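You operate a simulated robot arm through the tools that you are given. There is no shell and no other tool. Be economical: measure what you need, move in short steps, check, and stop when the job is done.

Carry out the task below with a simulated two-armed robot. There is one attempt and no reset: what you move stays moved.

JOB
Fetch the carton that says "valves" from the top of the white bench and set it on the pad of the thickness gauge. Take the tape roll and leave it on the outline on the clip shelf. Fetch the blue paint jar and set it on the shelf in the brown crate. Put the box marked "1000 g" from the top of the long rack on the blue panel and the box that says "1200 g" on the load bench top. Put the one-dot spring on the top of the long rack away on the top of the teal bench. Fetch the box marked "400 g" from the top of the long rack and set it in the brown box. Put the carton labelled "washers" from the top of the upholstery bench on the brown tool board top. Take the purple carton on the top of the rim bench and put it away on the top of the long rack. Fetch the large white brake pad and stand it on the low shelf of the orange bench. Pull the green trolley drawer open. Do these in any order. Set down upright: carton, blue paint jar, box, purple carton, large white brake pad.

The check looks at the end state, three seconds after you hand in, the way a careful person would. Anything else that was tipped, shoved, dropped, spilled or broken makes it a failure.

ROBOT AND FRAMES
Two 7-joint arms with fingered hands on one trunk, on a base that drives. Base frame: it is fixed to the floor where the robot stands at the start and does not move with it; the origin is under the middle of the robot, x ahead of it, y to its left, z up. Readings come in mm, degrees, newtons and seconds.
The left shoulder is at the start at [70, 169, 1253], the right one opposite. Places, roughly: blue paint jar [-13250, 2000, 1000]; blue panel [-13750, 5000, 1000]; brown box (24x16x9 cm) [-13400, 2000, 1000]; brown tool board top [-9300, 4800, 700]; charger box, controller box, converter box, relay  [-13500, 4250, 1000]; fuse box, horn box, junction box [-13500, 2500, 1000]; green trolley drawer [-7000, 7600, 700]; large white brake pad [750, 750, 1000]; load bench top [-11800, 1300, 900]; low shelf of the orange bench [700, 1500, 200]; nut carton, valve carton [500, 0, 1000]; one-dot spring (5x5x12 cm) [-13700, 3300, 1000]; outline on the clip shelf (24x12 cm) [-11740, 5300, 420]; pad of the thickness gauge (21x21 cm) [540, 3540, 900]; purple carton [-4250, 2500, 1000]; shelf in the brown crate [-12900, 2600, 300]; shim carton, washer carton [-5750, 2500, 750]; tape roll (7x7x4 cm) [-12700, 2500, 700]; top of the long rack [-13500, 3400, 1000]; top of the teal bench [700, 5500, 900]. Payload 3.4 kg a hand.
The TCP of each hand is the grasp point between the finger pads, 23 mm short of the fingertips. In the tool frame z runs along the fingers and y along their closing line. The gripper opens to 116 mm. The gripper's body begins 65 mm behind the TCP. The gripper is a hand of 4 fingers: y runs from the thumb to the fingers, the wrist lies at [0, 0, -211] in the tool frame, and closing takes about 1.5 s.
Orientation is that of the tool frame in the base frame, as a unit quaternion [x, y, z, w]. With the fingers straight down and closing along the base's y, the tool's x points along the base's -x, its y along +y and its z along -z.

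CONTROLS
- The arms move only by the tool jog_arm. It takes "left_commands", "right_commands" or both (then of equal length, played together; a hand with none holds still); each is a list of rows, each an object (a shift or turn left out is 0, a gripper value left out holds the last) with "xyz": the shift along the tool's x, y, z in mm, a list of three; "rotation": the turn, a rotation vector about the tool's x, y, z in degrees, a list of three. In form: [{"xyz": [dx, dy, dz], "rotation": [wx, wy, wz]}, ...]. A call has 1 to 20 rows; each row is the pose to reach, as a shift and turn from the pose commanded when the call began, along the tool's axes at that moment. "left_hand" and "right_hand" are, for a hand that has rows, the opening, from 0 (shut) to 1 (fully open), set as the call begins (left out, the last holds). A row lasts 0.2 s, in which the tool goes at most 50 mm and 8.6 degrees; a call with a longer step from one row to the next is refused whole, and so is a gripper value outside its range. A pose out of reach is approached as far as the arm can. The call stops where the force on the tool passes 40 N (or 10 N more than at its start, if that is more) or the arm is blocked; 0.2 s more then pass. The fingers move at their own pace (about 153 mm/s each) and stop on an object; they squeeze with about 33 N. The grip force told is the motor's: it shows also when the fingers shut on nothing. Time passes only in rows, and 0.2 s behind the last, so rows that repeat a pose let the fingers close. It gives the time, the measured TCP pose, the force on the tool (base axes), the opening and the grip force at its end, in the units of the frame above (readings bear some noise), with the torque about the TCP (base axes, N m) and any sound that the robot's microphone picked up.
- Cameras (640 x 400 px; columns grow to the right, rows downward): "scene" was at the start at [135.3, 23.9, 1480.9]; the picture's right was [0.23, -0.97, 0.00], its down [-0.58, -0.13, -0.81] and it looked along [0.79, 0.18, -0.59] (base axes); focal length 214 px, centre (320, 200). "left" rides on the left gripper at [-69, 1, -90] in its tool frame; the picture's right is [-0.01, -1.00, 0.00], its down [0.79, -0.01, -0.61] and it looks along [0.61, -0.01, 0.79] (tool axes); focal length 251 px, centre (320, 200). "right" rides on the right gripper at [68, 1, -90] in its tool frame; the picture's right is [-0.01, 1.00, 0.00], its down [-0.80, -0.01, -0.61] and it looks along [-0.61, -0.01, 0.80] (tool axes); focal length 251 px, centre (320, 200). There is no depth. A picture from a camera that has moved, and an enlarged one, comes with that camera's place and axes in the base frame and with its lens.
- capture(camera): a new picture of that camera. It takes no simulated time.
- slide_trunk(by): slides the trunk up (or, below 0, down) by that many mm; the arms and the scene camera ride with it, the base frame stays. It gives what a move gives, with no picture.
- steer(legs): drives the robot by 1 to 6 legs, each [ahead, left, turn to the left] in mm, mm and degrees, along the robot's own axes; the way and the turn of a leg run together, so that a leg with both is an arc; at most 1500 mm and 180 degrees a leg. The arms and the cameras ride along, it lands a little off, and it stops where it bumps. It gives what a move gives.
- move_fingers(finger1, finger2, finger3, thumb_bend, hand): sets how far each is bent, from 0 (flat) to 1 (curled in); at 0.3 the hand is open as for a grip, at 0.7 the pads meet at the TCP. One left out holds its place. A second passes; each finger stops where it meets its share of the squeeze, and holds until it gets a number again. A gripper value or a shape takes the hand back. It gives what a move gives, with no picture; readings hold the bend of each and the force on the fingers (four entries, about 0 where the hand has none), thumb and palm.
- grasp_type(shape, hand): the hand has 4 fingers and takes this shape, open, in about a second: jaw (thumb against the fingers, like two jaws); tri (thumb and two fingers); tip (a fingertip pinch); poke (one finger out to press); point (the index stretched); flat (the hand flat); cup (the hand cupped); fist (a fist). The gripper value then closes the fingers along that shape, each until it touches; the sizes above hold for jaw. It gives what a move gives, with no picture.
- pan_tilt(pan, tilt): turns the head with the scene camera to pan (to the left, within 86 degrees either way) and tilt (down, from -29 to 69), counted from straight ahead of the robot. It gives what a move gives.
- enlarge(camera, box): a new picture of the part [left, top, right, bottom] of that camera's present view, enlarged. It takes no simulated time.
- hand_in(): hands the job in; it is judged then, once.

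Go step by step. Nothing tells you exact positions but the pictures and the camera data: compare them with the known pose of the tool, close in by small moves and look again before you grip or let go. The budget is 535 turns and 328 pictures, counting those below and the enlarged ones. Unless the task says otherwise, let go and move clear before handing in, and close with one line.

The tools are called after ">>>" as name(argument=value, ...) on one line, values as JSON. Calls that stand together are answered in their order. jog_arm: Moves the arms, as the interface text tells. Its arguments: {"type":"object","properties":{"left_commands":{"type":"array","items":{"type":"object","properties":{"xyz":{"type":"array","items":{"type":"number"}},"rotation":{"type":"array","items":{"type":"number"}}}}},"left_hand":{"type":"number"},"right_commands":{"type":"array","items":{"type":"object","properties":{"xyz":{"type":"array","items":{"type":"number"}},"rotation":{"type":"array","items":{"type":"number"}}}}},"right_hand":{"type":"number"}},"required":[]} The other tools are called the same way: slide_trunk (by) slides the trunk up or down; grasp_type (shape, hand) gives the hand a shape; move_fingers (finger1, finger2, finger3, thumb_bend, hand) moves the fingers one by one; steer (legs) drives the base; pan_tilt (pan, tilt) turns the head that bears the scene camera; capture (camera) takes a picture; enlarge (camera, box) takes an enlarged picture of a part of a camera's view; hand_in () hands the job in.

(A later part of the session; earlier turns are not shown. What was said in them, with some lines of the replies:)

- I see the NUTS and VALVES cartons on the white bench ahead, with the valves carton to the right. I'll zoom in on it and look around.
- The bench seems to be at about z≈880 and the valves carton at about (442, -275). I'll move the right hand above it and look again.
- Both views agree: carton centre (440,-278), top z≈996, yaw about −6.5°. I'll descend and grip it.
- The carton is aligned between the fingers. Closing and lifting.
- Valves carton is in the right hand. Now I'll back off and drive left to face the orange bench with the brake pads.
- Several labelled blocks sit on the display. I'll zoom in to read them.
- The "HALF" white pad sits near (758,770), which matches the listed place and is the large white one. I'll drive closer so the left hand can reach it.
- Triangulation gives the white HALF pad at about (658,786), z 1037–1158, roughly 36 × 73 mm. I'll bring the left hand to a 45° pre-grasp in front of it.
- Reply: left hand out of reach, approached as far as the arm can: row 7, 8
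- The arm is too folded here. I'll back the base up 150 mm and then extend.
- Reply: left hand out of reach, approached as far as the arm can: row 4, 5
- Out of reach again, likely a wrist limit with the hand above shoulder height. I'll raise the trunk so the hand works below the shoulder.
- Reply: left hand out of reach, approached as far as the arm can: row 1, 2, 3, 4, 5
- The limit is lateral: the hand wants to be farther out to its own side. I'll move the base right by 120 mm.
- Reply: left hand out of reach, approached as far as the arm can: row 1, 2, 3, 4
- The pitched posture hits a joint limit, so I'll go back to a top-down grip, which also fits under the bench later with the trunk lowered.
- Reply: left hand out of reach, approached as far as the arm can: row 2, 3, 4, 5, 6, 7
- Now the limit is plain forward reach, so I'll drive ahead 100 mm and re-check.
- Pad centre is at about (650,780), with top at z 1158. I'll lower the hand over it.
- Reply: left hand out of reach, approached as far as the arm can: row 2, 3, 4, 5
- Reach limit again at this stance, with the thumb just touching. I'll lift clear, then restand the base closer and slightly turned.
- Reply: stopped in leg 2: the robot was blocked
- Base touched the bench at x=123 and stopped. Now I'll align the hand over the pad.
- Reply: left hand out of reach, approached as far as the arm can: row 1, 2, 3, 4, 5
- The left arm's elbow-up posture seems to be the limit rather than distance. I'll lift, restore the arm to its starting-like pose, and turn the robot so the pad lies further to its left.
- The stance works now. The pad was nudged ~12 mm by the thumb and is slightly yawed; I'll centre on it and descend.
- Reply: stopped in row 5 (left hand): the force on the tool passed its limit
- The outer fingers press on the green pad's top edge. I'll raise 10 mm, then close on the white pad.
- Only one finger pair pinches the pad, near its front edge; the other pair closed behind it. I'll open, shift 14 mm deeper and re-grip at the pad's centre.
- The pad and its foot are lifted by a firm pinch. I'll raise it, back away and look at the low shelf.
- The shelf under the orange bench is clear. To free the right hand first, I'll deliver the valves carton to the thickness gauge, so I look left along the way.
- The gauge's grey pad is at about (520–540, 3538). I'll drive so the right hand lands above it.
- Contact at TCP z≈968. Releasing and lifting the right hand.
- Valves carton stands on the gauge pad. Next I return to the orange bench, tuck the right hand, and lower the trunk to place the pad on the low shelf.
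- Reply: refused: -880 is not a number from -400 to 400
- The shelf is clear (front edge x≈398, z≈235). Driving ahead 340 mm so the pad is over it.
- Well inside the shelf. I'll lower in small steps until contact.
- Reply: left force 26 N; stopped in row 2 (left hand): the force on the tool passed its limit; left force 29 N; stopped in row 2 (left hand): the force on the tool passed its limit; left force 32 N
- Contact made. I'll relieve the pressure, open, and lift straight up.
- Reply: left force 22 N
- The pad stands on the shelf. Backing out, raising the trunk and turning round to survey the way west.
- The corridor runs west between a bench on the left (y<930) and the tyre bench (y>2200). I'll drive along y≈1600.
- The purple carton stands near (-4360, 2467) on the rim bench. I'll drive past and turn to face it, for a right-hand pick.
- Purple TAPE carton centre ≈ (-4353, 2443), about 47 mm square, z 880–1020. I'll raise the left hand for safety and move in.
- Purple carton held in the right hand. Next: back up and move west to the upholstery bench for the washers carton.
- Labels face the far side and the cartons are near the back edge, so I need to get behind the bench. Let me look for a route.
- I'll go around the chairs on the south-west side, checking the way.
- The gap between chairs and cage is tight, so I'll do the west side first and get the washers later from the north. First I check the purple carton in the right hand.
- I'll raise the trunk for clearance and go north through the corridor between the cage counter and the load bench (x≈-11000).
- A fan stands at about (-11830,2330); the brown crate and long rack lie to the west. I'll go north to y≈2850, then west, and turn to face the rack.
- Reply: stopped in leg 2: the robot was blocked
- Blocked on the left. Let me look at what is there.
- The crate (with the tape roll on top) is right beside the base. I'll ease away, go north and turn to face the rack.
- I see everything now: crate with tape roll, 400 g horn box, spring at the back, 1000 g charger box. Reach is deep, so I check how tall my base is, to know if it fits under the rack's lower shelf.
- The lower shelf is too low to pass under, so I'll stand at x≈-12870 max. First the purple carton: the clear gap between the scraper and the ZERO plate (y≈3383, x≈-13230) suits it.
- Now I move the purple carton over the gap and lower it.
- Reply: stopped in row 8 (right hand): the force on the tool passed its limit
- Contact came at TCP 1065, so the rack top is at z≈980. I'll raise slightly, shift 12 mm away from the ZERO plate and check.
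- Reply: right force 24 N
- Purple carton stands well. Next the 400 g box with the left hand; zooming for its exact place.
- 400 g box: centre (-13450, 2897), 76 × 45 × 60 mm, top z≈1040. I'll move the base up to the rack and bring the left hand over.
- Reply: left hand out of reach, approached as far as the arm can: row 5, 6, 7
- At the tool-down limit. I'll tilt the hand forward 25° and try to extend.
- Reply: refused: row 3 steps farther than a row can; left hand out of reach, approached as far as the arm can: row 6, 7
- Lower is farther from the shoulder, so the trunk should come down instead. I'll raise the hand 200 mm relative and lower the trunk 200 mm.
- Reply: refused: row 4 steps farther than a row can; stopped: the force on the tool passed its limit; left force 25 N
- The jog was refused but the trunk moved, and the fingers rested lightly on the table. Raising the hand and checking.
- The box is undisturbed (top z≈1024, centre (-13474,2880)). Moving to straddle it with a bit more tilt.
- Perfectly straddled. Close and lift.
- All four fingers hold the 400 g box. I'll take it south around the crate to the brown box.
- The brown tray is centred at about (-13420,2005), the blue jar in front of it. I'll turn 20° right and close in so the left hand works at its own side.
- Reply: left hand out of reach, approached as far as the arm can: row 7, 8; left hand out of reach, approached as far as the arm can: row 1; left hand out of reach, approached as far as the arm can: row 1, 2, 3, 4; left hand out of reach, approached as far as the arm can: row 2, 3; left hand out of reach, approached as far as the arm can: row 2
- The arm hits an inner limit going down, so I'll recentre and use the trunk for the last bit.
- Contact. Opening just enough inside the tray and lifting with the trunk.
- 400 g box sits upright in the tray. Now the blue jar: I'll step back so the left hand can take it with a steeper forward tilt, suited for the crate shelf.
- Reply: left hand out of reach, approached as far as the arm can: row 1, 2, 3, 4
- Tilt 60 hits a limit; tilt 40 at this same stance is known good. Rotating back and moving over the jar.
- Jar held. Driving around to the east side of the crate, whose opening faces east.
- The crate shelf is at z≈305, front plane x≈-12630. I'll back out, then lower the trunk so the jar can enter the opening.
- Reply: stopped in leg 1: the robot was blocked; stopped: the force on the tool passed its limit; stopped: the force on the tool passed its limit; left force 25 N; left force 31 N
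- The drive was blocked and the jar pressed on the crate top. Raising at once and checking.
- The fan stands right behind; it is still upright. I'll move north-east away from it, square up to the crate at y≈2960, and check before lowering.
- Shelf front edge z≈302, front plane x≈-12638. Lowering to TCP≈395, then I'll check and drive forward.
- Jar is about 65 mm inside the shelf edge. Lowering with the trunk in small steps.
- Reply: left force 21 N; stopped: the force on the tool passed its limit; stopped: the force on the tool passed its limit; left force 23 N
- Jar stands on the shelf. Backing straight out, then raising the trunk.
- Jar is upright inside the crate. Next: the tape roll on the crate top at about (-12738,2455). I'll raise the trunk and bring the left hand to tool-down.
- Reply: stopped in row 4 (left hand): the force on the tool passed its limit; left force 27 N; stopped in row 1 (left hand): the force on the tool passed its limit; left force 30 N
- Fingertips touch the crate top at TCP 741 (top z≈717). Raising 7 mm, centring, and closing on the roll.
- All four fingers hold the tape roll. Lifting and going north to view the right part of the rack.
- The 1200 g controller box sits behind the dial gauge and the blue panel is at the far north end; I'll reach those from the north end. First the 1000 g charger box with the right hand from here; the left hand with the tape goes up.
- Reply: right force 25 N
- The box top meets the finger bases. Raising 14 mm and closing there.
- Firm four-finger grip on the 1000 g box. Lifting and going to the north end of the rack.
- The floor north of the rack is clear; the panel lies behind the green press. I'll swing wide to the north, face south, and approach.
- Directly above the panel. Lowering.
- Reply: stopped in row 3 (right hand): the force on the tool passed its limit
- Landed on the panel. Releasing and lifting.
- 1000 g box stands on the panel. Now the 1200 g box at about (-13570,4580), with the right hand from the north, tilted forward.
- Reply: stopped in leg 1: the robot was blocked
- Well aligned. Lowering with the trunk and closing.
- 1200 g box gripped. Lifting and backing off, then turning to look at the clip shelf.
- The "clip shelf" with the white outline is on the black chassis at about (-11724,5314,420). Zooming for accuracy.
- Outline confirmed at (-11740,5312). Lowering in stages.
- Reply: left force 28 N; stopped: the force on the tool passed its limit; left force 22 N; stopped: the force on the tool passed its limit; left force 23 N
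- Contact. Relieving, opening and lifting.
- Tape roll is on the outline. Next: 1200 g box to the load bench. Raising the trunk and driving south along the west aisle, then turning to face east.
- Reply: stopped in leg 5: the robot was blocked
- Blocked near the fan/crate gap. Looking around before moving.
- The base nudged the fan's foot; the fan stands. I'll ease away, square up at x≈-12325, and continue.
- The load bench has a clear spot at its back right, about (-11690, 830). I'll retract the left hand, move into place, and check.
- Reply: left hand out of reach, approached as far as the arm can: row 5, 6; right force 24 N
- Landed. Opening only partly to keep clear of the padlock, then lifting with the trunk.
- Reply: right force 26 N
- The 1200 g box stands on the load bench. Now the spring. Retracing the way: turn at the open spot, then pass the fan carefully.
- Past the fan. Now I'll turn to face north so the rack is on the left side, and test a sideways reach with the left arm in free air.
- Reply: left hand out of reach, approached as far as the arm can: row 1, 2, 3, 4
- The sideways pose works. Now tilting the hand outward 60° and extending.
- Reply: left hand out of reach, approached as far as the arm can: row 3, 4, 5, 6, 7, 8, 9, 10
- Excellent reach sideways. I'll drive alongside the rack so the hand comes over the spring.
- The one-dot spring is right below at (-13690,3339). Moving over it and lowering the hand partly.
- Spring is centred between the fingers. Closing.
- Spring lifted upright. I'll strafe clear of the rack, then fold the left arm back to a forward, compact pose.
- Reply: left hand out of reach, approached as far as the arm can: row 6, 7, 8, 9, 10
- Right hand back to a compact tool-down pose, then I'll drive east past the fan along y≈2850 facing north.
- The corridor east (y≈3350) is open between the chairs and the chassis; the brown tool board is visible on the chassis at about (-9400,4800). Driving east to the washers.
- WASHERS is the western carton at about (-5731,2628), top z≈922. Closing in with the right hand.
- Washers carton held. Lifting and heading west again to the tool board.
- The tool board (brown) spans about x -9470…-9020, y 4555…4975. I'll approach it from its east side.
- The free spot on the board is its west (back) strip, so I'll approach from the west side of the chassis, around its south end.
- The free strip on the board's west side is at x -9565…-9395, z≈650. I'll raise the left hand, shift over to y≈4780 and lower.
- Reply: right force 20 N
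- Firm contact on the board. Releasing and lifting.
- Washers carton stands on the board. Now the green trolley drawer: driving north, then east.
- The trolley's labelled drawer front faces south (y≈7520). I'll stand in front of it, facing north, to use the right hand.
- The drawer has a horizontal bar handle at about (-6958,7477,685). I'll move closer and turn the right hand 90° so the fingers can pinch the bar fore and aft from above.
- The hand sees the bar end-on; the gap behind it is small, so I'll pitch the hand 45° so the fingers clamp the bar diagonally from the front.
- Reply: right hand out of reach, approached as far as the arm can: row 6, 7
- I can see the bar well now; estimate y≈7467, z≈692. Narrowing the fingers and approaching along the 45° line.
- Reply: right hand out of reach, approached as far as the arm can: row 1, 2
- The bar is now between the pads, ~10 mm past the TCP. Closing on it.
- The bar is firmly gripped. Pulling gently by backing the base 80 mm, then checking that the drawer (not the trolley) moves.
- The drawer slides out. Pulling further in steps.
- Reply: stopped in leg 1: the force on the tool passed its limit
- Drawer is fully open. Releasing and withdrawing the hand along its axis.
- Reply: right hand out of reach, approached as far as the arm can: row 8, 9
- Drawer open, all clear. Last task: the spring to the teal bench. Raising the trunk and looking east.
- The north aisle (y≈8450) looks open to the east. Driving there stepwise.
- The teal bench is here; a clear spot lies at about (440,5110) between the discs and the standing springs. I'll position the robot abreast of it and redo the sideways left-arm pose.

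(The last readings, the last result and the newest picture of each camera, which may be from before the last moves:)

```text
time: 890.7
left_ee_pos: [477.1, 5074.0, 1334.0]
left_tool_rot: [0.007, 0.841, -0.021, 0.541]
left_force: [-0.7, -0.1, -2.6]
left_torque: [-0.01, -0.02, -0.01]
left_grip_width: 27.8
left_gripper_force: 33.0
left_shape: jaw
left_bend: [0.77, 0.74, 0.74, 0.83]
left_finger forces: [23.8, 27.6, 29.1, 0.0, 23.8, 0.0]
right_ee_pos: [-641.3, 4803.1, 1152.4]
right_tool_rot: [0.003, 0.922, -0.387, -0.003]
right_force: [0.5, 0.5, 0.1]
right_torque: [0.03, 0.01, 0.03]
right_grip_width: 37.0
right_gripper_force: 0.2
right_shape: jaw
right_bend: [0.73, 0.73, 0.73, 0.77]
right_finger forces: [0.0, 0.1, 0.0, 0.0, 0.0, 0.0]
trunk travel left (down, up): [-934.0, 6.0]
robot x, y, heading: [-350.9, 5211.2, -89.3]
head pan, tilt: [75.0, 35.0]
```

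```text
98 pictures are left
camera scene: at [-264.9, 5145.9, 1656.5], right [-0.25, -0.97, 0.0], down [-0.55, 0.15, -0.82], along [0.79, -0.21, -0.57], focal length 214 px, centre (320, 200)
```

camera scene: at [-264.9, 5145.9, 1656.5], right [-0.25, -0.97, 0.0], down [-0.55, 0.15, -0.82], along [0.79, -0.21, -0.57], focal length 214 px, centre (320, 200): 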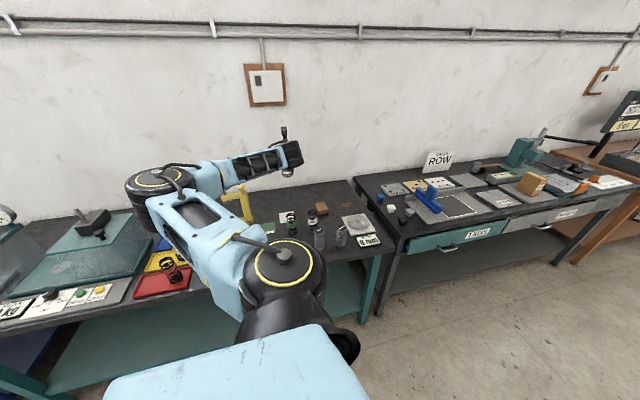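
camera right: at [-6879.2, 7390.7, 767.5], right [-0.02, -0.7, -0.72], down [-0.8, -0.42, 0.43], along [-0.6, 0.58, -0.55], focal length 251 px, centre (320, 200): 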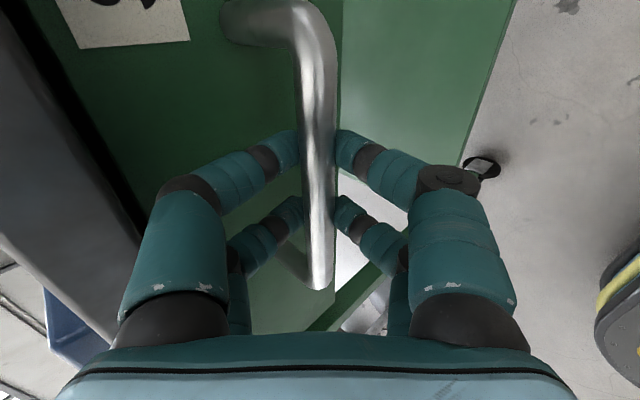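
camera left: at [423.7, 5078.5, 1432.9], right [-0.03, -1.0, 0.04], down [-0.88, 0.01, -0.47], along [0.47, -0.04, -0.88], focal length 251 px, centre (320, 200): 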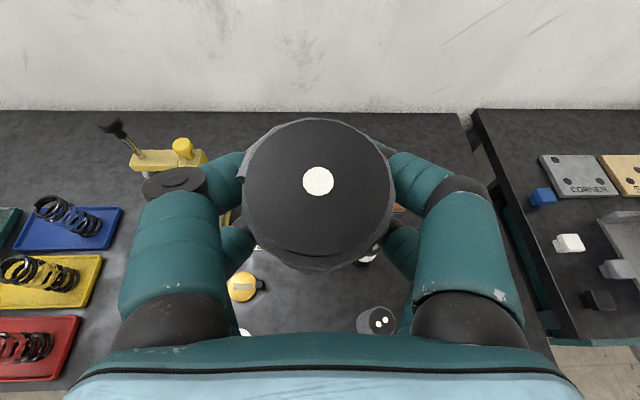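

The spring has tilted ~17° in the grip. I'll compensate by reducing the hand tilt.

>>> jog_arm(left_commands=[{"xyz": [0, 0, 0], "rotation": [0, 8, 0]}, {"xyz": [0, 0, 0], "rotation": [0, 16, 0]}, {"xyz": [0, 0, 0], "rotation": [0, 18, 0]}, {"xyz": [0, 0, 0], "rotation": [0, 18, 0]}])

>>> capture(camera="left")

>>> enlarge(camera="scene", box=[200, 110, 400, 270])

```text
time: 891.7
left_ee_pos: [478.3, 5072.7, 1334.0]
left_tool_rot: [0.009, 0.915, -0.019, 0.402]
left_force: [-0.3, 0.6, -1.9]
left_torque: [0.0, 0.0, -0.01]
left_grip_width: 27.7
left_gripper_force: 33.2
left_shape: jaw
left_bend: [0.77, 0.74, 0.74, 0.83]
left_finger forces: [24.0, 27.6, 29.0, 0.1, 23.4, 0.0]
right_ee_pos: [-640.7, 4802.1, 1152.6]
right_tool_rot: [0.003, 0.922, -0.388, -0.002]
right_force: [0.2, 0.2, -0.2]
right_torque: [0.01, 0.0, 0.04]
right_grip_width: 36.9
right_gripper_force: 0.1
right_shape: jaw
right_bend: [0.73, 0.73, 0.73, 0.77]
right_finger forces: [0.0, 0.0, 0.0, 0.0, 0.1, 0.1]
trunk travel left (down, up): [-934.0, 6.0]
robot x, y, heading: [-348.4, 5215.8, -89.6]
head pan, tilt: [75.0, 35.0]
```

```text
97 pictures are left
camera left: at [457.8, 5077.7, 1445.1], right [-0.03, -1.0, 0.03], down [-0.98, 0.02, -0.17], along [0.17, -0.04, -0.98], focal length 251 px, centre (320, 200)
```

left: 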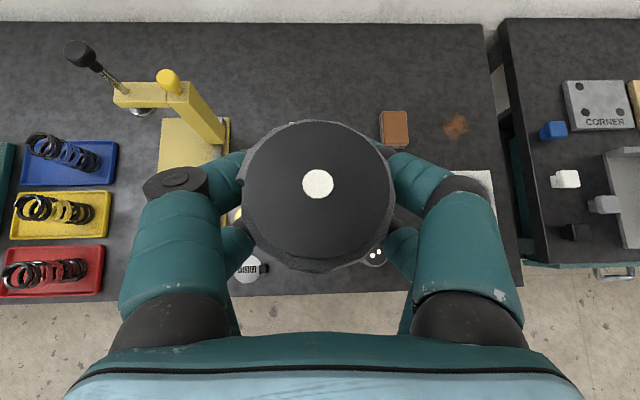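

```text
2.50 times, centred on (300, 190) of scene
camera zoom: at [-264.5, 5145.9, 1656.5], right [-0.25, -0.97, 0.0], down [-0.56, 0.15, -0.82], along [0.79, -0.21, -0.57], focal length 536 px, centre (370, 225)
```

zoom: 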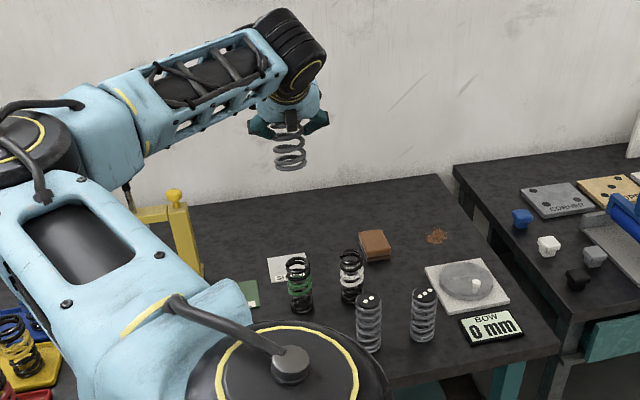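

The spring is upright again. Shifting the base so it hangs over (430,5112), then lowering in stages.

>>> steer(legs=[[-39, -48, 0]])

>>> slide_trunk(by=-260)

>>> capture(camera="left")

>>> capture(camera="scene")

```text
time: 892.6
left_ee_pos: [439.5, 5105.7, 1326.4]
left_tool_rot: [0.011, 0.917, -0.016, 0.399]
left_force: [0.7, -1.1, -3.4]
left_torque: [0.01, -0.03, 0.02]
left_grip_width: 27.9
left_gripper_force: 32.8
left_shape: jaw
left_bend: [0.77, 0.74, 0.74, 0.83]
left_finger forces: [23.8, 27.7, 29.2, 0.0, 23.3, 0.0]
right_ee_pos: [-681.1, 4834.1, 1152.3]
right_tool_rot: [0.0, 0.923, -0.385, -0.006]
right_force: [0.6, -0.2, -0.1]
right_torque: [0.08, 0.03, -0.04]
right_grip_width: 36.7
right_gripper_force: 0.0
right_shape: jaw
right_bend: [0.73, 0.73, 0.73, 0.77]
right_finger forces: [0.0, 0.1, 0.1, 0.1, 0.0, 0.0]
trunk travel left (down, up): [-934.0, 6.0]
robot x, y, heading: [-400.9, 5254.1, -89.6]
head pan, tilt: [75.0, 35.0]
```

```text
time: 895.3
left_ee_pos: [434.2, 5115.7, 1072.9]
left_tool_rot: [0.008, 0.916, -0.021, 0.401]
left_force: [0.2, -1.0, -2.6]
left_torque: [0.01, -0.02, 0.03]
left_grip_width: 27.8
left_gripper_force: 33.1
left_shape: jaw
left_bend: [0.77, 0.74, 0.74, 0.83]
left_finger forces: [24.0, 27.7, 29.1, 0.1, 23.3, 0.0]
right_ee_pos: [-686.9, 4844.4, 895.8]
right_tool_rot: [0.002, 0.921, -0.39, -0.005]
right_force: [6.5, 18.0, 15.9]
right_torque: [0.39, 0.18, -0.37]
right_grip_width: 36.3
right_gripper_force: 0.1
right_shape: jaw
right_bend: [0.8, 0.73, 0.73, 0.77]
right_finger forces: [23.4, 0.1, 0.0, 0.1, 0.0, 0.1]
trunk travel left (down, up): [-674.0, 266.0]
robot x, y, heading: [-399.1, 5254.0, -89.8]
head pan, tilt: [75.0, 35.0]
```

```text
95 pictures are left
camera left: at [412.6, 5121.2, 1183.8], right [-0.03, -1.0, 0.04], down [-0.98, 0.02, -0.17], along [0.17, -0.04, -0.98], focal length 251 px, centre (320, 200)
```

left: 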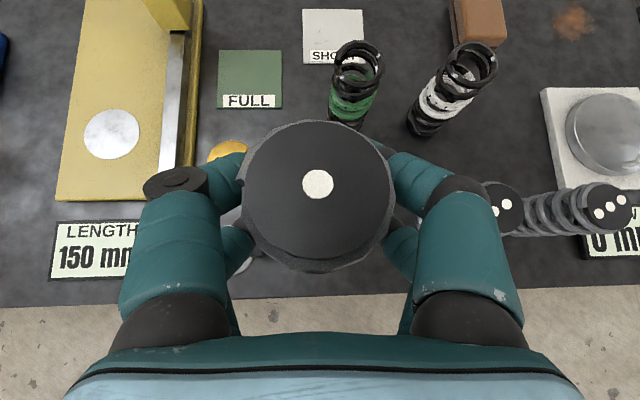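

```text
94 pictures are left
camera scene: at [-309.1, 5190.8, 1396.8], right [-0.25, -0.97, 0.01], down [-0.56, 0.14, -0.82], along [0.79, -0.21, -0.57], focal length 214 px, centre (320, 200)
```

scene: 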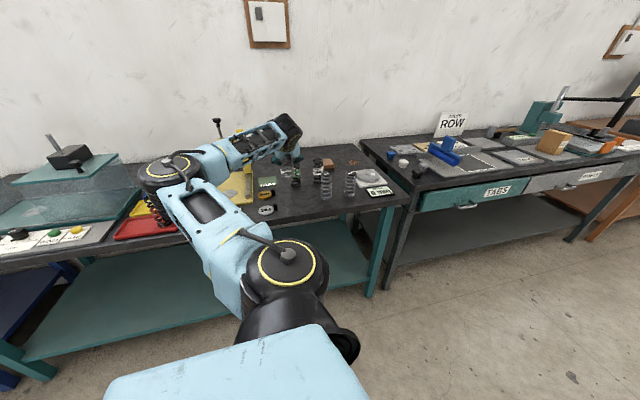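

The right hand touched something on its side. Raising and looking.

>>> slide_trunk(by=60)

>>> capture(camera="right")

>>> pan_tilt(pan=-50, tilt=35)

>>> capture(camera="scene")

```text
time: 896.3
left_ee_pos: [429.0, 5110.3, 1134.3]
left_tool_rot: [0.01, 0.916, -0.019, 0.401]
left_force: [0.2, -0.8, -2.3]
left_torque: [0.03, -0.04, 0.0]
left_grip_width: 27.9
left_gripper_force: 33.1
left_shape: jaw
left_bend: [0.77, 0.74, 0.74, 0.83]
left_finger forces: [24.0, 27.6, 29.0, 0.0, 23.4, 0.1]
right_ee_pos: [-689.9, 4838.5, 952.5]
right_tool_rot: [0.002, 0.922, -0.387, -0.003]
right_force: [-0.6, -0.1, -0.1]
right_torque: [0.0, -0.02, -0.04]
right_grip_width: 36.8
right_gripper_force: 0.1
right_shape: jaw
right_bend: [0.73, 0.73, 0.73, 0.77]
right_finger forces: [0.0, 0.0, 0.0, 0.0, 0.1, 0.0]
trunk travel left (down, up): [-734.0, 206.0]
robot x, y, heading: [-399.8, 5251.2, -89.7]
head pan, tilt: [75.0, 35.0]
```

```text
93 pictures are left
camera right: at [-757.2, 4903.3, 1014.4], right [0.01, 0.7, -0.71], down [0.8, 0.42, 0.43], along [0.6, -0.58, -0.55], focal length 251 px, centre (320, 200)
```

right: 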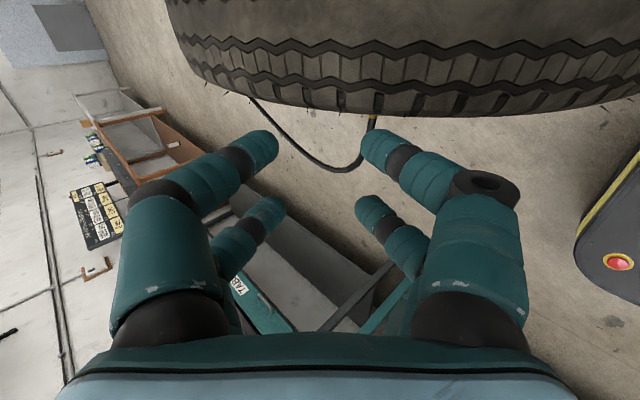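

```text
time: 898.4
left_ee_pos: [429.9, 5111.9, 1133.2]
left_tool_rot: [0.01, 0.915, -0.019, 0.402]
left_force: [-0.3, 0.0, -3.2]
left_torque: [0.03, -0.05, 0.01]
left_grip_width: 28.0
left_gripper_force: 33.5
left_shape: jaw
left_bend: [0.77, 0.74, 0.74, 0.83]
left_finger forces: [23.9, 27.7, 29.0, 0.1, 23.2, 0.0]
right_ee_pos: [-689.4, 4839.4, 953.1]
right_tool_rot: [0.002, 0.922, -0.388, -0.003]
right_force: [-0.1, 1.2, -0.3]
right_torque: [0.02, 0.01, 0.03]
right_grip_width: 37.0
right_gripper_force: 0.0
right_shape: jaw
right_bend: [0.73, 0.73, 0.73, 0.77]
right_finger forces: [0.1, 0.0, 0.0, 0.1, 0.0, 0.0]
trunk travel left (down, up): [-734.0, 206.0]
robot x, y, heading: [-394.3, 5250.7, -89.7]
head pan, tilt: [-50.0, 35.0]
```

```text
92 pictures are left
camera scene: at [-464.5, 5149.4, 1456.6], right [-0.65, 0.76, 0.0], down [0.44, 0.37, -0.82], along [-0.62, -0.53, -0.57], focal length 214 px, centre (320, 200)
```

scene: 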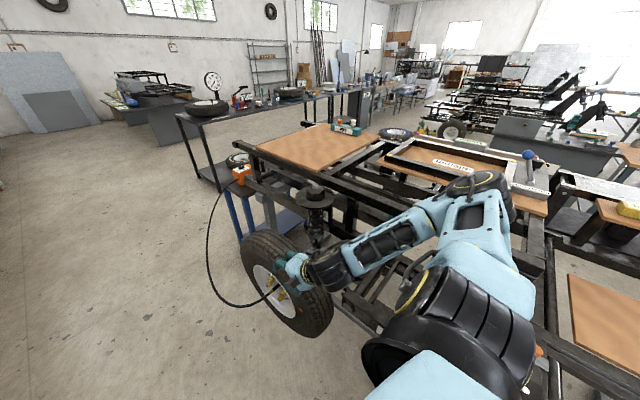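

The hand brushed a chassis tyre lightly. Raising the right arm well clear before continuing.

>>> jog_arm(right_commands=[{"xyz": [0, -30, -30]}, {"xyz": [0, -60, -60]}, {"xyz": [0, -90, -90]}, {"xyz": [0, -120, -120]}, {"xyz": [0, -150, -150]}, {"xyz": [0, -178, -175]}, {"xyz": [0, -178, -175]}])

>>> capture(camera="scene")

```text
time: 900.0
left_ee_pos: [430.0, 5111.3, 1134.0]
left_tool_rot: [0.01, 0.915, -0.02, 0.403]
left_force: [0.5, -0.9, -1.6]
left_torque: [0.0, -0.05, -0.02]
left_grip_width: 27.7
left_gripper_force: 33.2
left_shape: jaw
left_bend: [0.77, 0.74, 0.74, 0.84]
left_finger forces: [23.9, 27.6, 28.9, 0.0, 23.2, 0.0]
right_ee_pos: [-688.2, 4838.1, 1204.2]
right_tool_rot: [0.003, 0.922, -0.386, -0.003]
right_force: [-0.1, 0.1, -0.3]
right_torque: [0.0, -0.02, 0.02]
right_grip_width: 36.9
right_gripper_force: 0.1
right_shape: jaw
right_bend: [0.73, 0.73, 0.73, 0.77]
right_finger forces: [0.1, 0.0, 0.0, 0.0, 0.0, 0.0]
right hand out of reach, approached as far as the arm can: row 1, 2, 3, 4, 5
trunk travel left (down, up): [-734.0, 206.0]
robot x, y, heading: [-396.1, 5255.6, -89.7]
head pan, tilt: [-50.0, 35.0]
```

```text
91 pictures are left
camera scene: at [-464.8, 5148.9, 1456.5], right [-0.65, 0.76, 0.0], down [0.44, 0.37, -0.82], along [-0.62, -0.53, -0.57], focal length 214 px, centre (320, 200)
```

scene: 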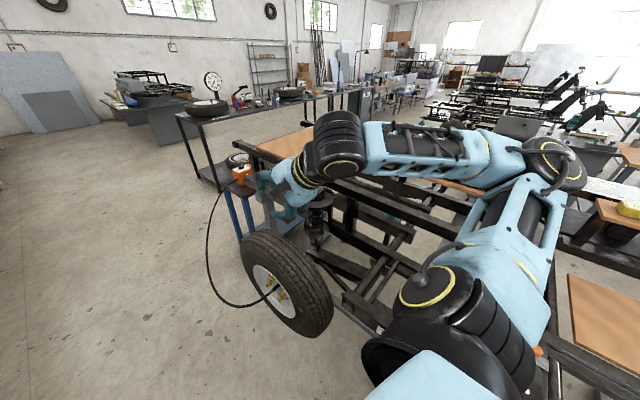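

>>> slide_trunk(by=-130)

>>> capture(camera="left")

>>> pan_tilt(pan=80, tilt=40)

>>> enlarge(camera="scene", box=[180, 80, 420, 260])

```text
time: 901.5
left_ee_pos: [429.8, 5111.6, 1003.4]
left_tool_rot: [0.01, 0.915, -0.02, 0.402]
left_force: [0.2, 0.6, -1.6]
left_torque: [-0.03, 0.0, 0.01]
left_grip_width: 27.7
left_gripper_force: 33.4
left_shape: jaw
left_bend: [0.77, 0.74, 0.74, 0.84]
left_finger forces: [23.8, 27.7, 29.0, 0.1, 23.2, 0.1]
right_ee_pos: [-688.3, 4839.0, 1074.3]
right_tool_rot: [0.002, 0.922, -0.387, -0.003]
right_force: [0.5, -0.3, 0.8]
right_torque: [0.0, -0.05, -0.02]
right_grip_width: 37.3
right_gripper_force: 0.0
right_shape: jaw
right_bend: [0.73, 0.73, 0.73, 0.77]
right_finger forces: [0.1, 0.1, 0.0, 0.0, 0.0, 0.0]
trunk travel left (down, up): [-604.0, 336.0]
robot x, y, heading: [-400.1, 5254.4, -89.8]
head pan, tilt: [-50.0, 35.0]
```

```text
90 pictures are left
camera left: at [409.9, 5115.9, 1114.9], right [-0.03, -1.0, 0.03], down [-0.98, 0.02, -0.17], along [0.17, -0.04, -0.98], focal length 251 px, centre (320, 200)
```

left: 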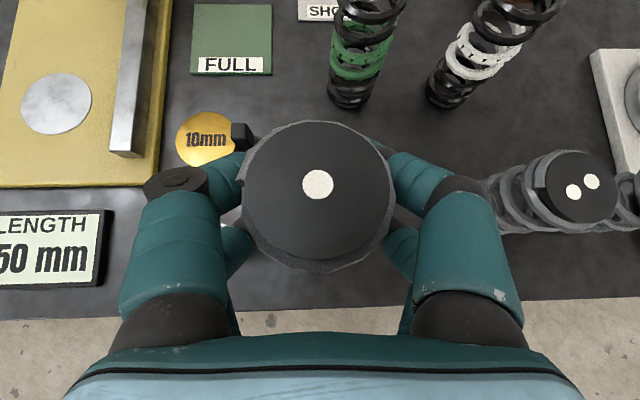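

```text
time: 903.7
left_ee_pos: [430.6, 5111.9, 1003.2]
left_tool_rot: [0.01, 0.916, -0.019, 0.402]
left_force: [0.3, -0.4, -1.8]
left_torque: [-0.03, -0.01, 0.01]
left_grip_width: 27.8
left_gripper_force: 33.1
left_shape: jaw
left_bend: [0.77, 0.74, 0.74, 0.84]
left_finger forces: [23.9, 27.6, 29.0, 0.0, 23.2, 0.0]
right_ee_pos: [-689.2, 4838.7, 1074.4]
right_tool_rot: [0.003, 0.922, -0.387, -0.003]
right_force: [0.1, 0.8, 0.4]
right_torque: [-0.02, -0.02, -0.01]
right_grip_width: 36.9
right_gripper_force: 0.0
right_shape: jaw
right_bend: [0.73, 0.73, 0.73, 0.77]
right_finger forces: [0.0, 0.0, 0.0, 0.0, 0.0, 0.1]
trunk travel left (down, up): [-604.0, 336.0]
robot x, y, heading: [-395.1, 5253.9, -89.6]
head pan, tilt: [80.0, 40.0]
```

```text
2.22 times, centred on (300, 170) of scene
camera zoom: at [-313.6, 5192.1, 1318.9], right [-0.17, -0.99, 0.0], down [-0.63, 0.11, -0.77], along [0.75, -0.13, -0.64], focal length 477 px, centre (364, 267)
```

zoom: 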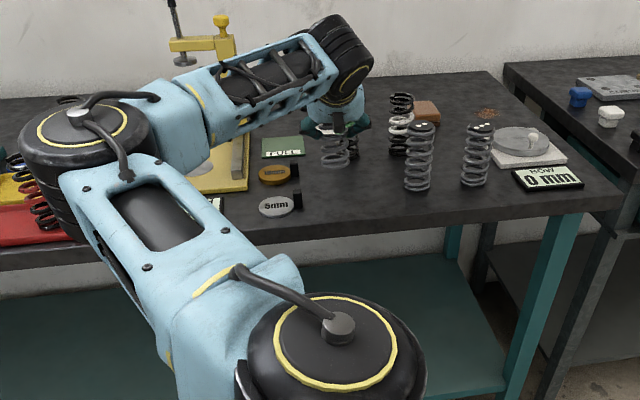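

>>> slide_trunk(by=-22)

>>> slide_trunk(by=-8)

>>> slide_trunk(by=-6)

>>> enlarge(camera="scene", box=[270, 80, 390, 180])

```text
time: 904.3
left_ee_pos: [430.5, 5112.1, 980.5]
left_tool_rot: [0.01, 0.915, -0.019, 0.402]
left_force: [0.1, 0.1, -2.9]
left_torque: [-0.03, -0.04, 0.0]
left_grip_width: 27.8
left_gripper_force: 33.4
left_shape: jaw
left_bend: [0.77, 0.74, 0.74, 0.84]
left_finger forces: [23.9, 27.6, 29.0, 0.0, 23.1, 0.1]
right_ee_pos: [-688.8, 4838.2, 1052.6]
right_tool_rot: [0.002, 0.922, -0.387, -0.003]
right_force: [0.6, -0.1, -0.4]
right_torque: [0.01, 0.0, 0.0]
right_grip_width: 37.3
right_gripper_force: 0.1
right_shape: jaw
right_bend: [0.73, 0.73, 0.73, 0.77]
right_finger forces: [0.1, 0.1, 0.0, 0.0, 0.0, 0.0]
trunk travel left (down, up): [-582.0, 358.0]
robot x, y, heading: [-398.3, 5249.6, -90.0]
head pan, tilt: [80.0, 40.0]
```

```text
time: 904.9
left_ee_pos: [429.4, 5111.7, 972.7]
left_tool_rot: [0.01, 0.915, -0.019, 0.402]
left_force: [-0.2, 0.4, -2.0]
left_torque: [-0.04, 0.0, 0.0]
left_grip_width: 27.8
left_gripper_force: 32.7
left_shape: jaw
left_bend: [0.77, 0.74, 0.74, 0.84]
left_finger forces: [24.0, 27.6, 29.0, 0.0, 23.2, 0.1]
right_ee_pos: [-689.8, 4838.8, 1044.0]
right_tool_rot: [0.003, 0.922, -0.387, -0.003]
right_force: [0.3, 1.1, 0.2]
right_torque: [-0.01, 0.0, 0.02]
right_grip_width: 37.0
right_gripper_force: 0.1
right_shape: jaw
right_bend: [0.73, 0.73, 0.73, 0.77]
right_finger forces: [0.0, 0.0, 0.0, 0.0, 0.0, 0.1]
trunk travel left (down, up): [-574.0, 366.0]
robot x, y, heading: [-398.5, 5251.7, -89.7]
head pan, tilt: [80.0, 40.0]
```

```text
time: 905.5
left_ee_pos: [429.8, 5110.9, 968.2]
left_tool_rot: [0.011, 0.916, -0.02, 0.401]
left_force: [0.3, 0.2, -2.2]
left_torque: [-0.05, 0.0, 0.02]
left_grip_width: 27.7
left_gripper_force: 32.8
left_shape: jaw
left_bend: [0.77, 0.74, 0.74, 0.84]
left_finger forces: [23.9, 27.6, 29.0, 0.1, 23.2, 0.0]
right_ee_pos: [-688.6, 4837.6, 1038.2]
right_tool_rot: [0.002, 0.922, -0.387, -0.003]
right_force: [0.2, -0.4, 0.2]
right_torque: [0.01, 0.01, -0.02]
right_grip_width: 37.0
right_gripper_force: 0.0
right_shape: jaw
right_bend: [0.73, 0.73, 0.73, 0.77]
right_finger forces: [0.0, 0.0, 0.1, 0.1, 0.0, 0.0]
trunk travel left (down, up): [-568.0, 372.0]
robot x, y, heading: [-400.8, 5251.7, -89.6]
head pan, tilt: [80.0, 40.0]
```

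```text
4.00 times, centred on (330, 130) of scene
camera zoom: at [-313.7, 5192.2, 1282.9], right [-0.17, -0.99, 0.0], down [-0.63, 0.11, -0.77], along [0.75, -0.13, -0.64], focal length 858 px, centre (280, 480)
```

zoom: 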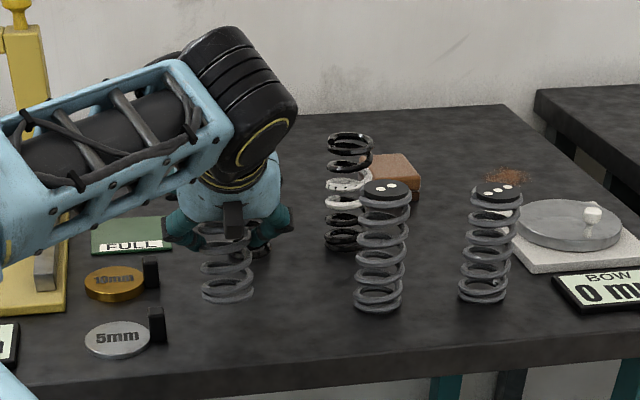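

>>> slide_trunk(by=-5)

>>> slide_trunk(by=-4)

>>> slide_trunk(by=-4)

>>> enlarge(camera="scene", box=[270, 70, 390, 170])

```text
time: 906.0
left_ee_pos: [430.0, 5110.8, 963.3]
left_tool_rot: [0.01, 0.915, -0.019, 0.402]
left_force: [-0.4, 0.3, -2.3]
left_torque: [-0.02, 0.0, -0.03]
left_grip_width: 27.6
left_gripper_force: 33.0
left_shape: jaw
left_bend: [0.77, 0.74, 0.74, 0.84]
left_finger forces: [23.9, 27.6, 29.1, 0.0, 23.1, 0.0]
right_ee_pos: [-689.2, 4838.2, 1032.4]
right_tool_rot: [0.002, 0.922, -0.386, -0.003]
right_force: [-0.9, -0.4, 0.9]
right_torque: [0.01, 0.01, 0.0]
right_grip_width: 37.1
right_gripper_force: 0.0
right_shape: jaw
right_bend: [0.73, 0.73, 0.73, 0.77]
right_finger forces: [0.0, 0.0, 0.0, 0.0, 0.0, 0.0]
trunk travel left (down, up): [-563.0, 377.0]
robot x, y, heading: [-398.1, 5255.9, -89.8]
head pan, tilt: [80.0, 40.0]
```

```text
time: 906.5
left_ee_pos: [430.3, 5111.9, 958.0]
left_tool_rot: [0.01, 0.916, -0.019, 0.402]
left_force: [0.5, -0.1, -2.1]
left_torque: [0.01, -0.01, 0.03]
left_grip_width: 27.7
left_gripper_force: 33.2
left_shape: jaw
left_bend: [0.77, 0.74, 0.74, 0.84]
left_finger forces: [23.8, 27.6, 29.0, 0.1, 23.2, 0.0]
right_ee_pos: [-689.4, 4837.2, 1029.3]
right_tool_rot: [0.003, 0.922, -0.387, -0.003]
right_force: [1.0, -0.7, -0.4]
right_torque: [-0.04, 0.01, -0.02]
right_grip_width: 37.0
right_gripper_force: 0.0
right_shape: jaw
right_bend: [0.73, 0.73, 0.73, 0.77]
right_finger forces: [0.1, 0.0, 0.0, 0.1, 0.0, 0.1]
trunk travel left (down, up): [-559.0, 381.0]
robot x, y, heading: [-399.6, 5255.9, -89.8]
head pan, tilt: [80.0, 40.0]
```

```text
time: 907.1
left_ee_pos: [429.8, 5111.7, 954.8]
left_tool_rot: [0.01, 0.915, -0.019, 0.402]
left_force: [0.5, 0.4, -2.1]
left_torque: [0.02, 0.0, -0.02]
left_grip_width: 27.8
left_gripper_force: 33.0
left_shape: jaw
left_bend: [0.77, 0.74, 0.74, 0.84]
left_finger forces: [23.8, 27.6, 29.0, 0.1, 23.2, 0.0]
right_ee_pos: [-688.7, 4838.5, 1025.0]
right_tool_rot: [0.002, 0.922, -0.387, -0.003]
right_force: [-0.5, 0.1, 0.2]
right_torque: [-0.01, 0.0, -0.01]
right_grip_width: 36.8
right_gripper_force: 0.2
right_shape: jaw
right_bend: [0.73, 0.73, 0.73, 0.77]
right_finger forces: [0.0, 0.0, 0.0, 0.1, 0.0, 0.0]
trunk travel left (down, up): [-555.0, 385.0]
robot x, y, heading: [-397.2, 5253.9, -89.8]
head pan, tilt: [80.0, 40.0]
```

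```text
4.00 times, centred on (330, 120) of scene
camera zoom: at [-313.7, 5192.1, 1269.9], right [-0.17, -0.99, 0.0], down [-0.63, 0.11, -0.77], along [0.75, -0.13, -0.64], focal length 858 px, centre (280, 520)
```

zoom: 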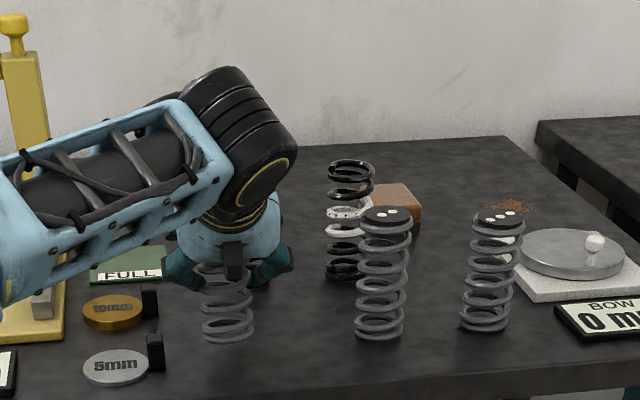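

>>> slide_trunk(by=-4)

>>> slide_trunk(by=-4)

>>> enlarge(camera="scene", box=[270, 70, 390, 170])

```text
time: 907.6
left_ee_pos: [429.8, 5111.8, 951.1]
left_tool_rot: [0.009, 0.916, -0.018, 0.402]
left_force: [0.1, 0.1, -2.9]
left_torque: [-0.05, -0.01, 0.02]
left_grip_width: 27.8
left_gripper_force: 33.3
left_shape: jaw
left_bend: [0.77, 0.74, 0.74, 0.84]
left_finger forces: [24.0, 27.6, 29.1, 0.1, 23.1, 0.1]
right_ee_pos: [-688.6, 4837.9, 1022.3]
right_tool_rot: [0.003, 0.922, -0.387, -0.003]
right_force: [0.7, 1.0, 0.0]
right_torque: [-0.02, -0.03, 0.03]
right_grip_width: 37.2
right_gripper_force: 0.0
right_shape: jaw
right_bend: [0.73, 0.73, 0.73, 0.77]
right_finger forces: [0.1, 0.0, 0.1, 0.0, 0.1, 0.0]
trunk travel left (down, up): [-551.0, 389.0]
robot x, y, heading: [-398.7, 5252.9, -89.8]
head pan, tilt: [80.0, 40.0]
```

```text
time: 908.1
left_ee_pos: [430.1, 5111.1, 946.3]
left_tool_rot: [0.01, 0.915, -0.019, 0.402]
left_force: [-0.2, 0.4, -2.5]
left_torque: [-0.01, -0.01, 0.0]
left_grip_width: 27.5
left_gripper_force: 33.2
left_shape: jaw
left_bend: [0.77, 0.74, 0.74, 0.84]
left_finger forces: [23.9, 27.6, 29.0, 0.1, 23.2, 0.0]
right_ee_pos: [-688.2, 4838.5, 1016.4]
right_tool_rot: [0.003, 0.922, -0.386, -0.003]
right_force: [-0.1, 0.1, -0.5]
right_torque: [0.0, 0.01, -0.01]
right_grip_width: 37.4
right_gripper_force: 0.1
right_shape: jaw
right_bend: [0.73, 0.73, 0.73, 0.77]
right_finger forces: [0.0, 0.0, 0.1, 0.0, 0.1, 0.0]
trunk travel left (down, up): [-547.0, 393.0]
robot x, y, heading: [-399.9, 5252.8, -89.7]
head pan, tilt: [80.0, 40.0]
```

```text
4.00 times, centred on (330, 120) of scene
camera zoom: at [-313.7, 5192.1, 1261.9], right [-0.17, -0.99, 0.0], down [-0.63, 0.11, -0.77], along [0.75, -0.13, -0.64], focal length 858 px, centre (280, 520)
```

zoom: 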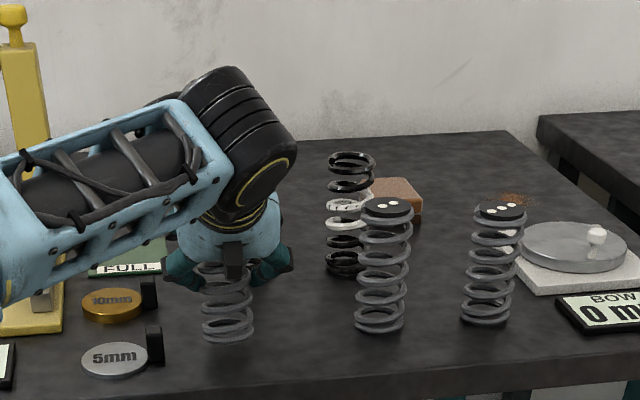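

>>> slide_trunk(by=-6)

>>> slide_trunk(by=-4)

>>> slide_trunk(by=-4)

>>> capture(camera="left")

```text
time: 908.7
left_ee_pos: [431.0, 5111.3, 940.1]
left_tool_rot: [0.009, 0.916, -0.019, 0.401]
left_force: [-0.2, 0.6, -1.5]
left_torque: [0.0, -0.03, 0.0]
left_grip_width: 28.0
left_gripper_force: 32.5
left_shape: jaw
left_bend: [0.77, 0.74, 0.74, 0.84]
left_finger forces: [23.9, 27.6, 28.9, 0.0, 23.2, 0.0]
right_ee_pos: [-689.2, 4837.7, 1010.7]
right_tool_rot: [0.003, 0.922, -0.387, -0.003]
right_force: [-0.7, -0.1, -1.1]
right_torque: [0.03, 0.0, 0.01]
right_grip_width: 36.7
right_gripper_force: 0.0
right_shape: jaw
right_bend: [0.73, 0.73, 0.73, 0.77]
right_finger forces: [0.1, 0.0, 0.0, 0.1, 0.1, 0.0]
trunk travel left (down, up): [-541.0, 399.0]
robot x, y, heading: [-401.1, 5252.6, -89.8]
head pan, tilt: [80.0, 40.0]
```

```text
time: 909.2
left_ee_pos: [428.7, 5111.2, 936.8]
left_tool_rot: [0.009, 0.915, -0.018, 0.402]
left_force: [0.3, -0.1, -3.4]
left_torque: [-0.02, -0.02, 0.03]
left_grip_width: 27.7
left_gripper_force: 33.5
left_shape: jaw
left_bend: [0.77, 0.74, 0.74, 0.84]
left_finger forces: [24.1, 27.6, 29.0, 0.0, 23.3, 0.1]
right_ee_pos: [-688.0, 4838.2, 1006.7]
right_tool_rot: [0.002, 0.922, -0.387, -0.004]
right_force: [0.2, 1.1, -0.5]
right_torque: [-0.02, -0.01, 0.02]
right_grip_width: 37.1
right_gripper_force: 0.0
right_shape: jaw
right_bend: [0.73, 0.73, 0.73, 0.77]
right_finger forces: [0.0, 0.1, 0.1, 0.0, 0.0, 0.1]
trunk travel left (down, up): [-537.0, 403.0]
robot x, y, heading: [-400.2, 5253.0, -89.5]
head pan, tilt: [80.0, 40.0]
```

```text
time: 909.7
left_ee_pos: [427.9, 5112.0, 935.5]
left_tool_rot: [0.01, 0.915, -0.02, 0.404]
left_force: [-2.3, -0.3, 9.0]
left_torque: [0.03, -0.01, 0.03]
left_grip_width: 27.7
left_gripper_force: 32.9
left_shape: jaw
left_bend: [0.78, 0.74, 0.74, 0.85]
left_finger forces: [24.9, 28.3, 30.4, 0.0, 23.4, 0.0]
right_ee_pos: [-691.5, 4839.0, 1003.4]
right_tool_rot: [0.002, 0.922, -0.387, -0.002]
right_force: [-0.3, -0.1, 0.2]
right_torque: [-0.02, -0.04, -0.02]
right_grip_width: 37.0
right_gripper_force: 0.0
right_shape: jaw
right_bend: [0.73, 0.73, 0.73, 0.77]
right_finger forces: [0.0, 0.0, 0.0, 0.0, 0.0, 0.1]
trunk travel left (down, up): [-533.0, 407.0]
robot x, y, heading: [-394.4, 5250.5, -89.5]
head pan, tilt: [80.0, 40.0]
```

```text
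85 pictures are left
camera left: at [407.8, 5116.1, 1046.4], right [-0.03, -1.0, 0.03], down [-0.98, 0.02, -0.18], along [0.18, -0.04, -0.98], focal length 251 px, centre (320, 200)
```

left: 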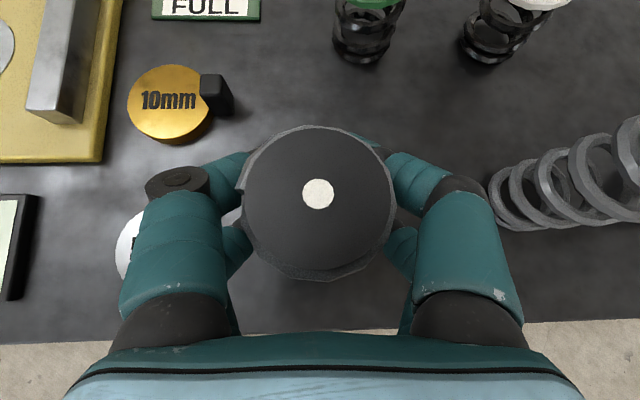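

Contact with the bench. Opening and lifting straight up.

>>> jog_arm(left_hand=0.68, left_commands=[{"xyz": [0, 0, 0]}, {"xyz": [0, 0, 0]}, {"xyz": [0, 0, 0]}, {"xyz": [0, 0, 0]}, {"xyz": [0, 0, 0]}, {"xyz": [0, 0, 0]}])

>>> capture(camera="left")

```text
time: 911.1
left_ee_pos: [429.4, 5110.9, 934.2]
left_tool_rot: [0.01, 0.915, -0.018, 0.402]
left_force: [-0.2, 0.4, 0.3]
left_torque: [0.01, -0.03, -0.01]
left_grip_width: 78.5
left_gripper_force: 0.0
left_shape: jaw
left_bend: [0.68, 0.68, 0.68, 0.68]
left_finger forces: [0.0, 0.0, 0.0, 0.1, 0.0, 0.1]
right_ee_pos: [-687.9, 4837.5, 1003.1]
right_tool_rot: [0.002, 0.922, -0.387, -0.003]
right_force: [0.2, -0.5, -0.2]
right_torque: [-0.01, 0.01, -0.04]
right_grip_width: 37.0
right_gripper_force: 0.0
right_shape: jaw
right_bend: [0.73, 0.73, 0.73, 0.77]
right_finger forces: [0.1, 0.0, 0.0, 0.0, 0.0, 0.0]
trunk travel left (down, up): [-533.0, 407.0]
robot x, y, heading: [-399.6, 5249.8, -89.5]
head pan, tilt: [80.0, 40.0]
```

```text
84 pictures are left
camera left: at [409.5, 5115.9, 1044.2], right [-0.03, -1.0, 0.03], down [-0.98, 0.02, -0.18], along [0.17, -0.04, -0.98], focal length 251 px, centre (320, 200)
```

left: 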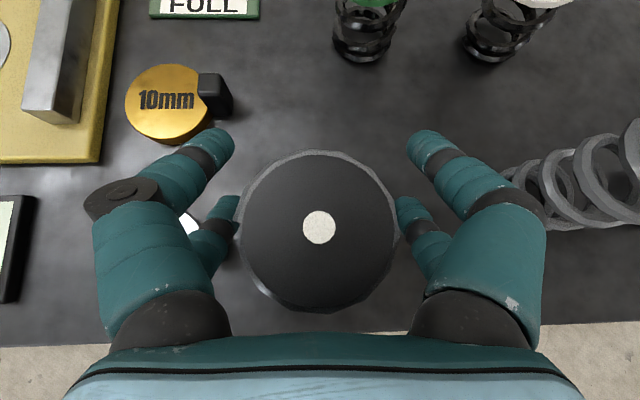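

>>> slide_trunk(by=170)

>>> capture(camera="scene")

>>> capture(camera="left")

```text
time: 913.0
left_ee_pos: [429.8, 5111.2, 1103.8]
left_tool_rot: [0.01, 0.915, -0.019, 0.402]
left_force: [-0.2, -0.2, 0.9]
left_torque: [-0.01, 0.02, 0.0]
left_grip_width: 78.4
left_gripper_force: 0.3
left_shape: jaw
left_bend: [0.68, 0.68, 0.68, 0.68]
left_finger forces: [0.0, 0.0, 0.0, 0.0, 0.0, 0.0]
right_ee_pos: [-689.2, 4839.2, 1172.7]
right_tool_rot: [0.002, 0.922, -0.387, -0.003]
right_force: [-0.6, 0.2, 0.2]
right_torque: [0.01, 0.01, 0.0]
right_grip_width: 36.7
right_gripper_force: 0.0
right_shape: jaw
right_bend: [0.73, 0.73, 0.73, 0.77]
right_finger forces: [0.0, 0.0, 0.1, 0.1, 0.0, 0.1]
trunk travel left (down, up): [-703.0, 237.0]
robot x, y, heading: [-401.3, 5252.4, -89.5]
head pan, tilt: [80.0, 40.0]
```

```text
83 pictures are left
camera scene: at [-314.2, 5192.2, 1417.9], right [-0.17, -0.99, 0.0], down [-0.63, 0.11, -0.77], along [0.76, -0.13, -0.64], focal length 214 px, centre (320, 200)
```

scene: 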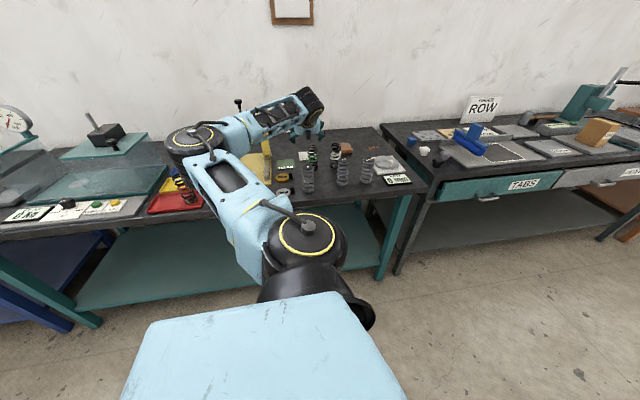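

```text
82 pictures are left
camera left: at [409.5, 5115.9, 1214.2], right [-0.03, -1.0, 0.03], down [-0.98, 0.02, -0.18], along [0.17, -0.04, -0.98], focal length 251 px, centre (320, 200)
```

left: 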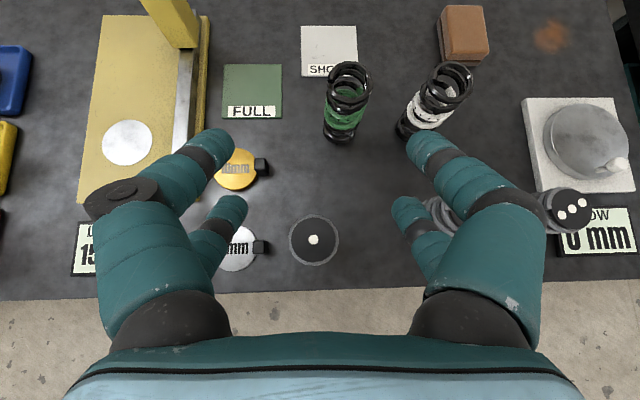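

The spring stands on the teal bench; every item is in place. Raising clear and handing in.

>>> slide_trunk(by=200)

>>> hand_in()

```text
time: 915.2
left_ee_pos: [428.5, 5110.7, 1302.9]
left_tool_rot: [0.01, 0.916, -0.019, 0.401]
left_force: [-0.9, -0.1, 0.2]
left_torque: [0.01, 0.0, 0.02]
left_grip_width: 78.2
left_gripper_force: 0.1
left_shape: jaw
left_bend: [0.68, 0.68, 0.68, 0.68]
left_finger forces: [0.0, 0.0, 0.0, 0.1, 0.0, 0.0]
right_ee_pos: [-688.3, 4839.0, 1373.1]
right_tool_rot: [0.003, 0.922, -0.387, -0.004]
right_force: [-0.4, 0.7, -0.5]
right_torque: [0.0, 0.05, 0.04]
right_grip_width: 37.0
right_gripper_force: 0.0
right_shape: jaw
right_bend: [0.73, 0.73, 0.73, 0.77]
right_finger forces: [0.1, 0.1, 0.1, 0.1, 0.0, 0.0]
trunk travel left (down, up): [-903.0, 37.0]
robot x, y, heading: [-399.1, 5251.0, -89.9]
head pan, tilt: [80.0, 40.0]
```

```text
The job is handed in.
```

I set down all nine items where asked and pulled the trolley drawer fully open, then handed in. Along the way I bumped several fixtures: a bench, the rack, the crate, a fan's foot and a tyre. None of them looked tipped.
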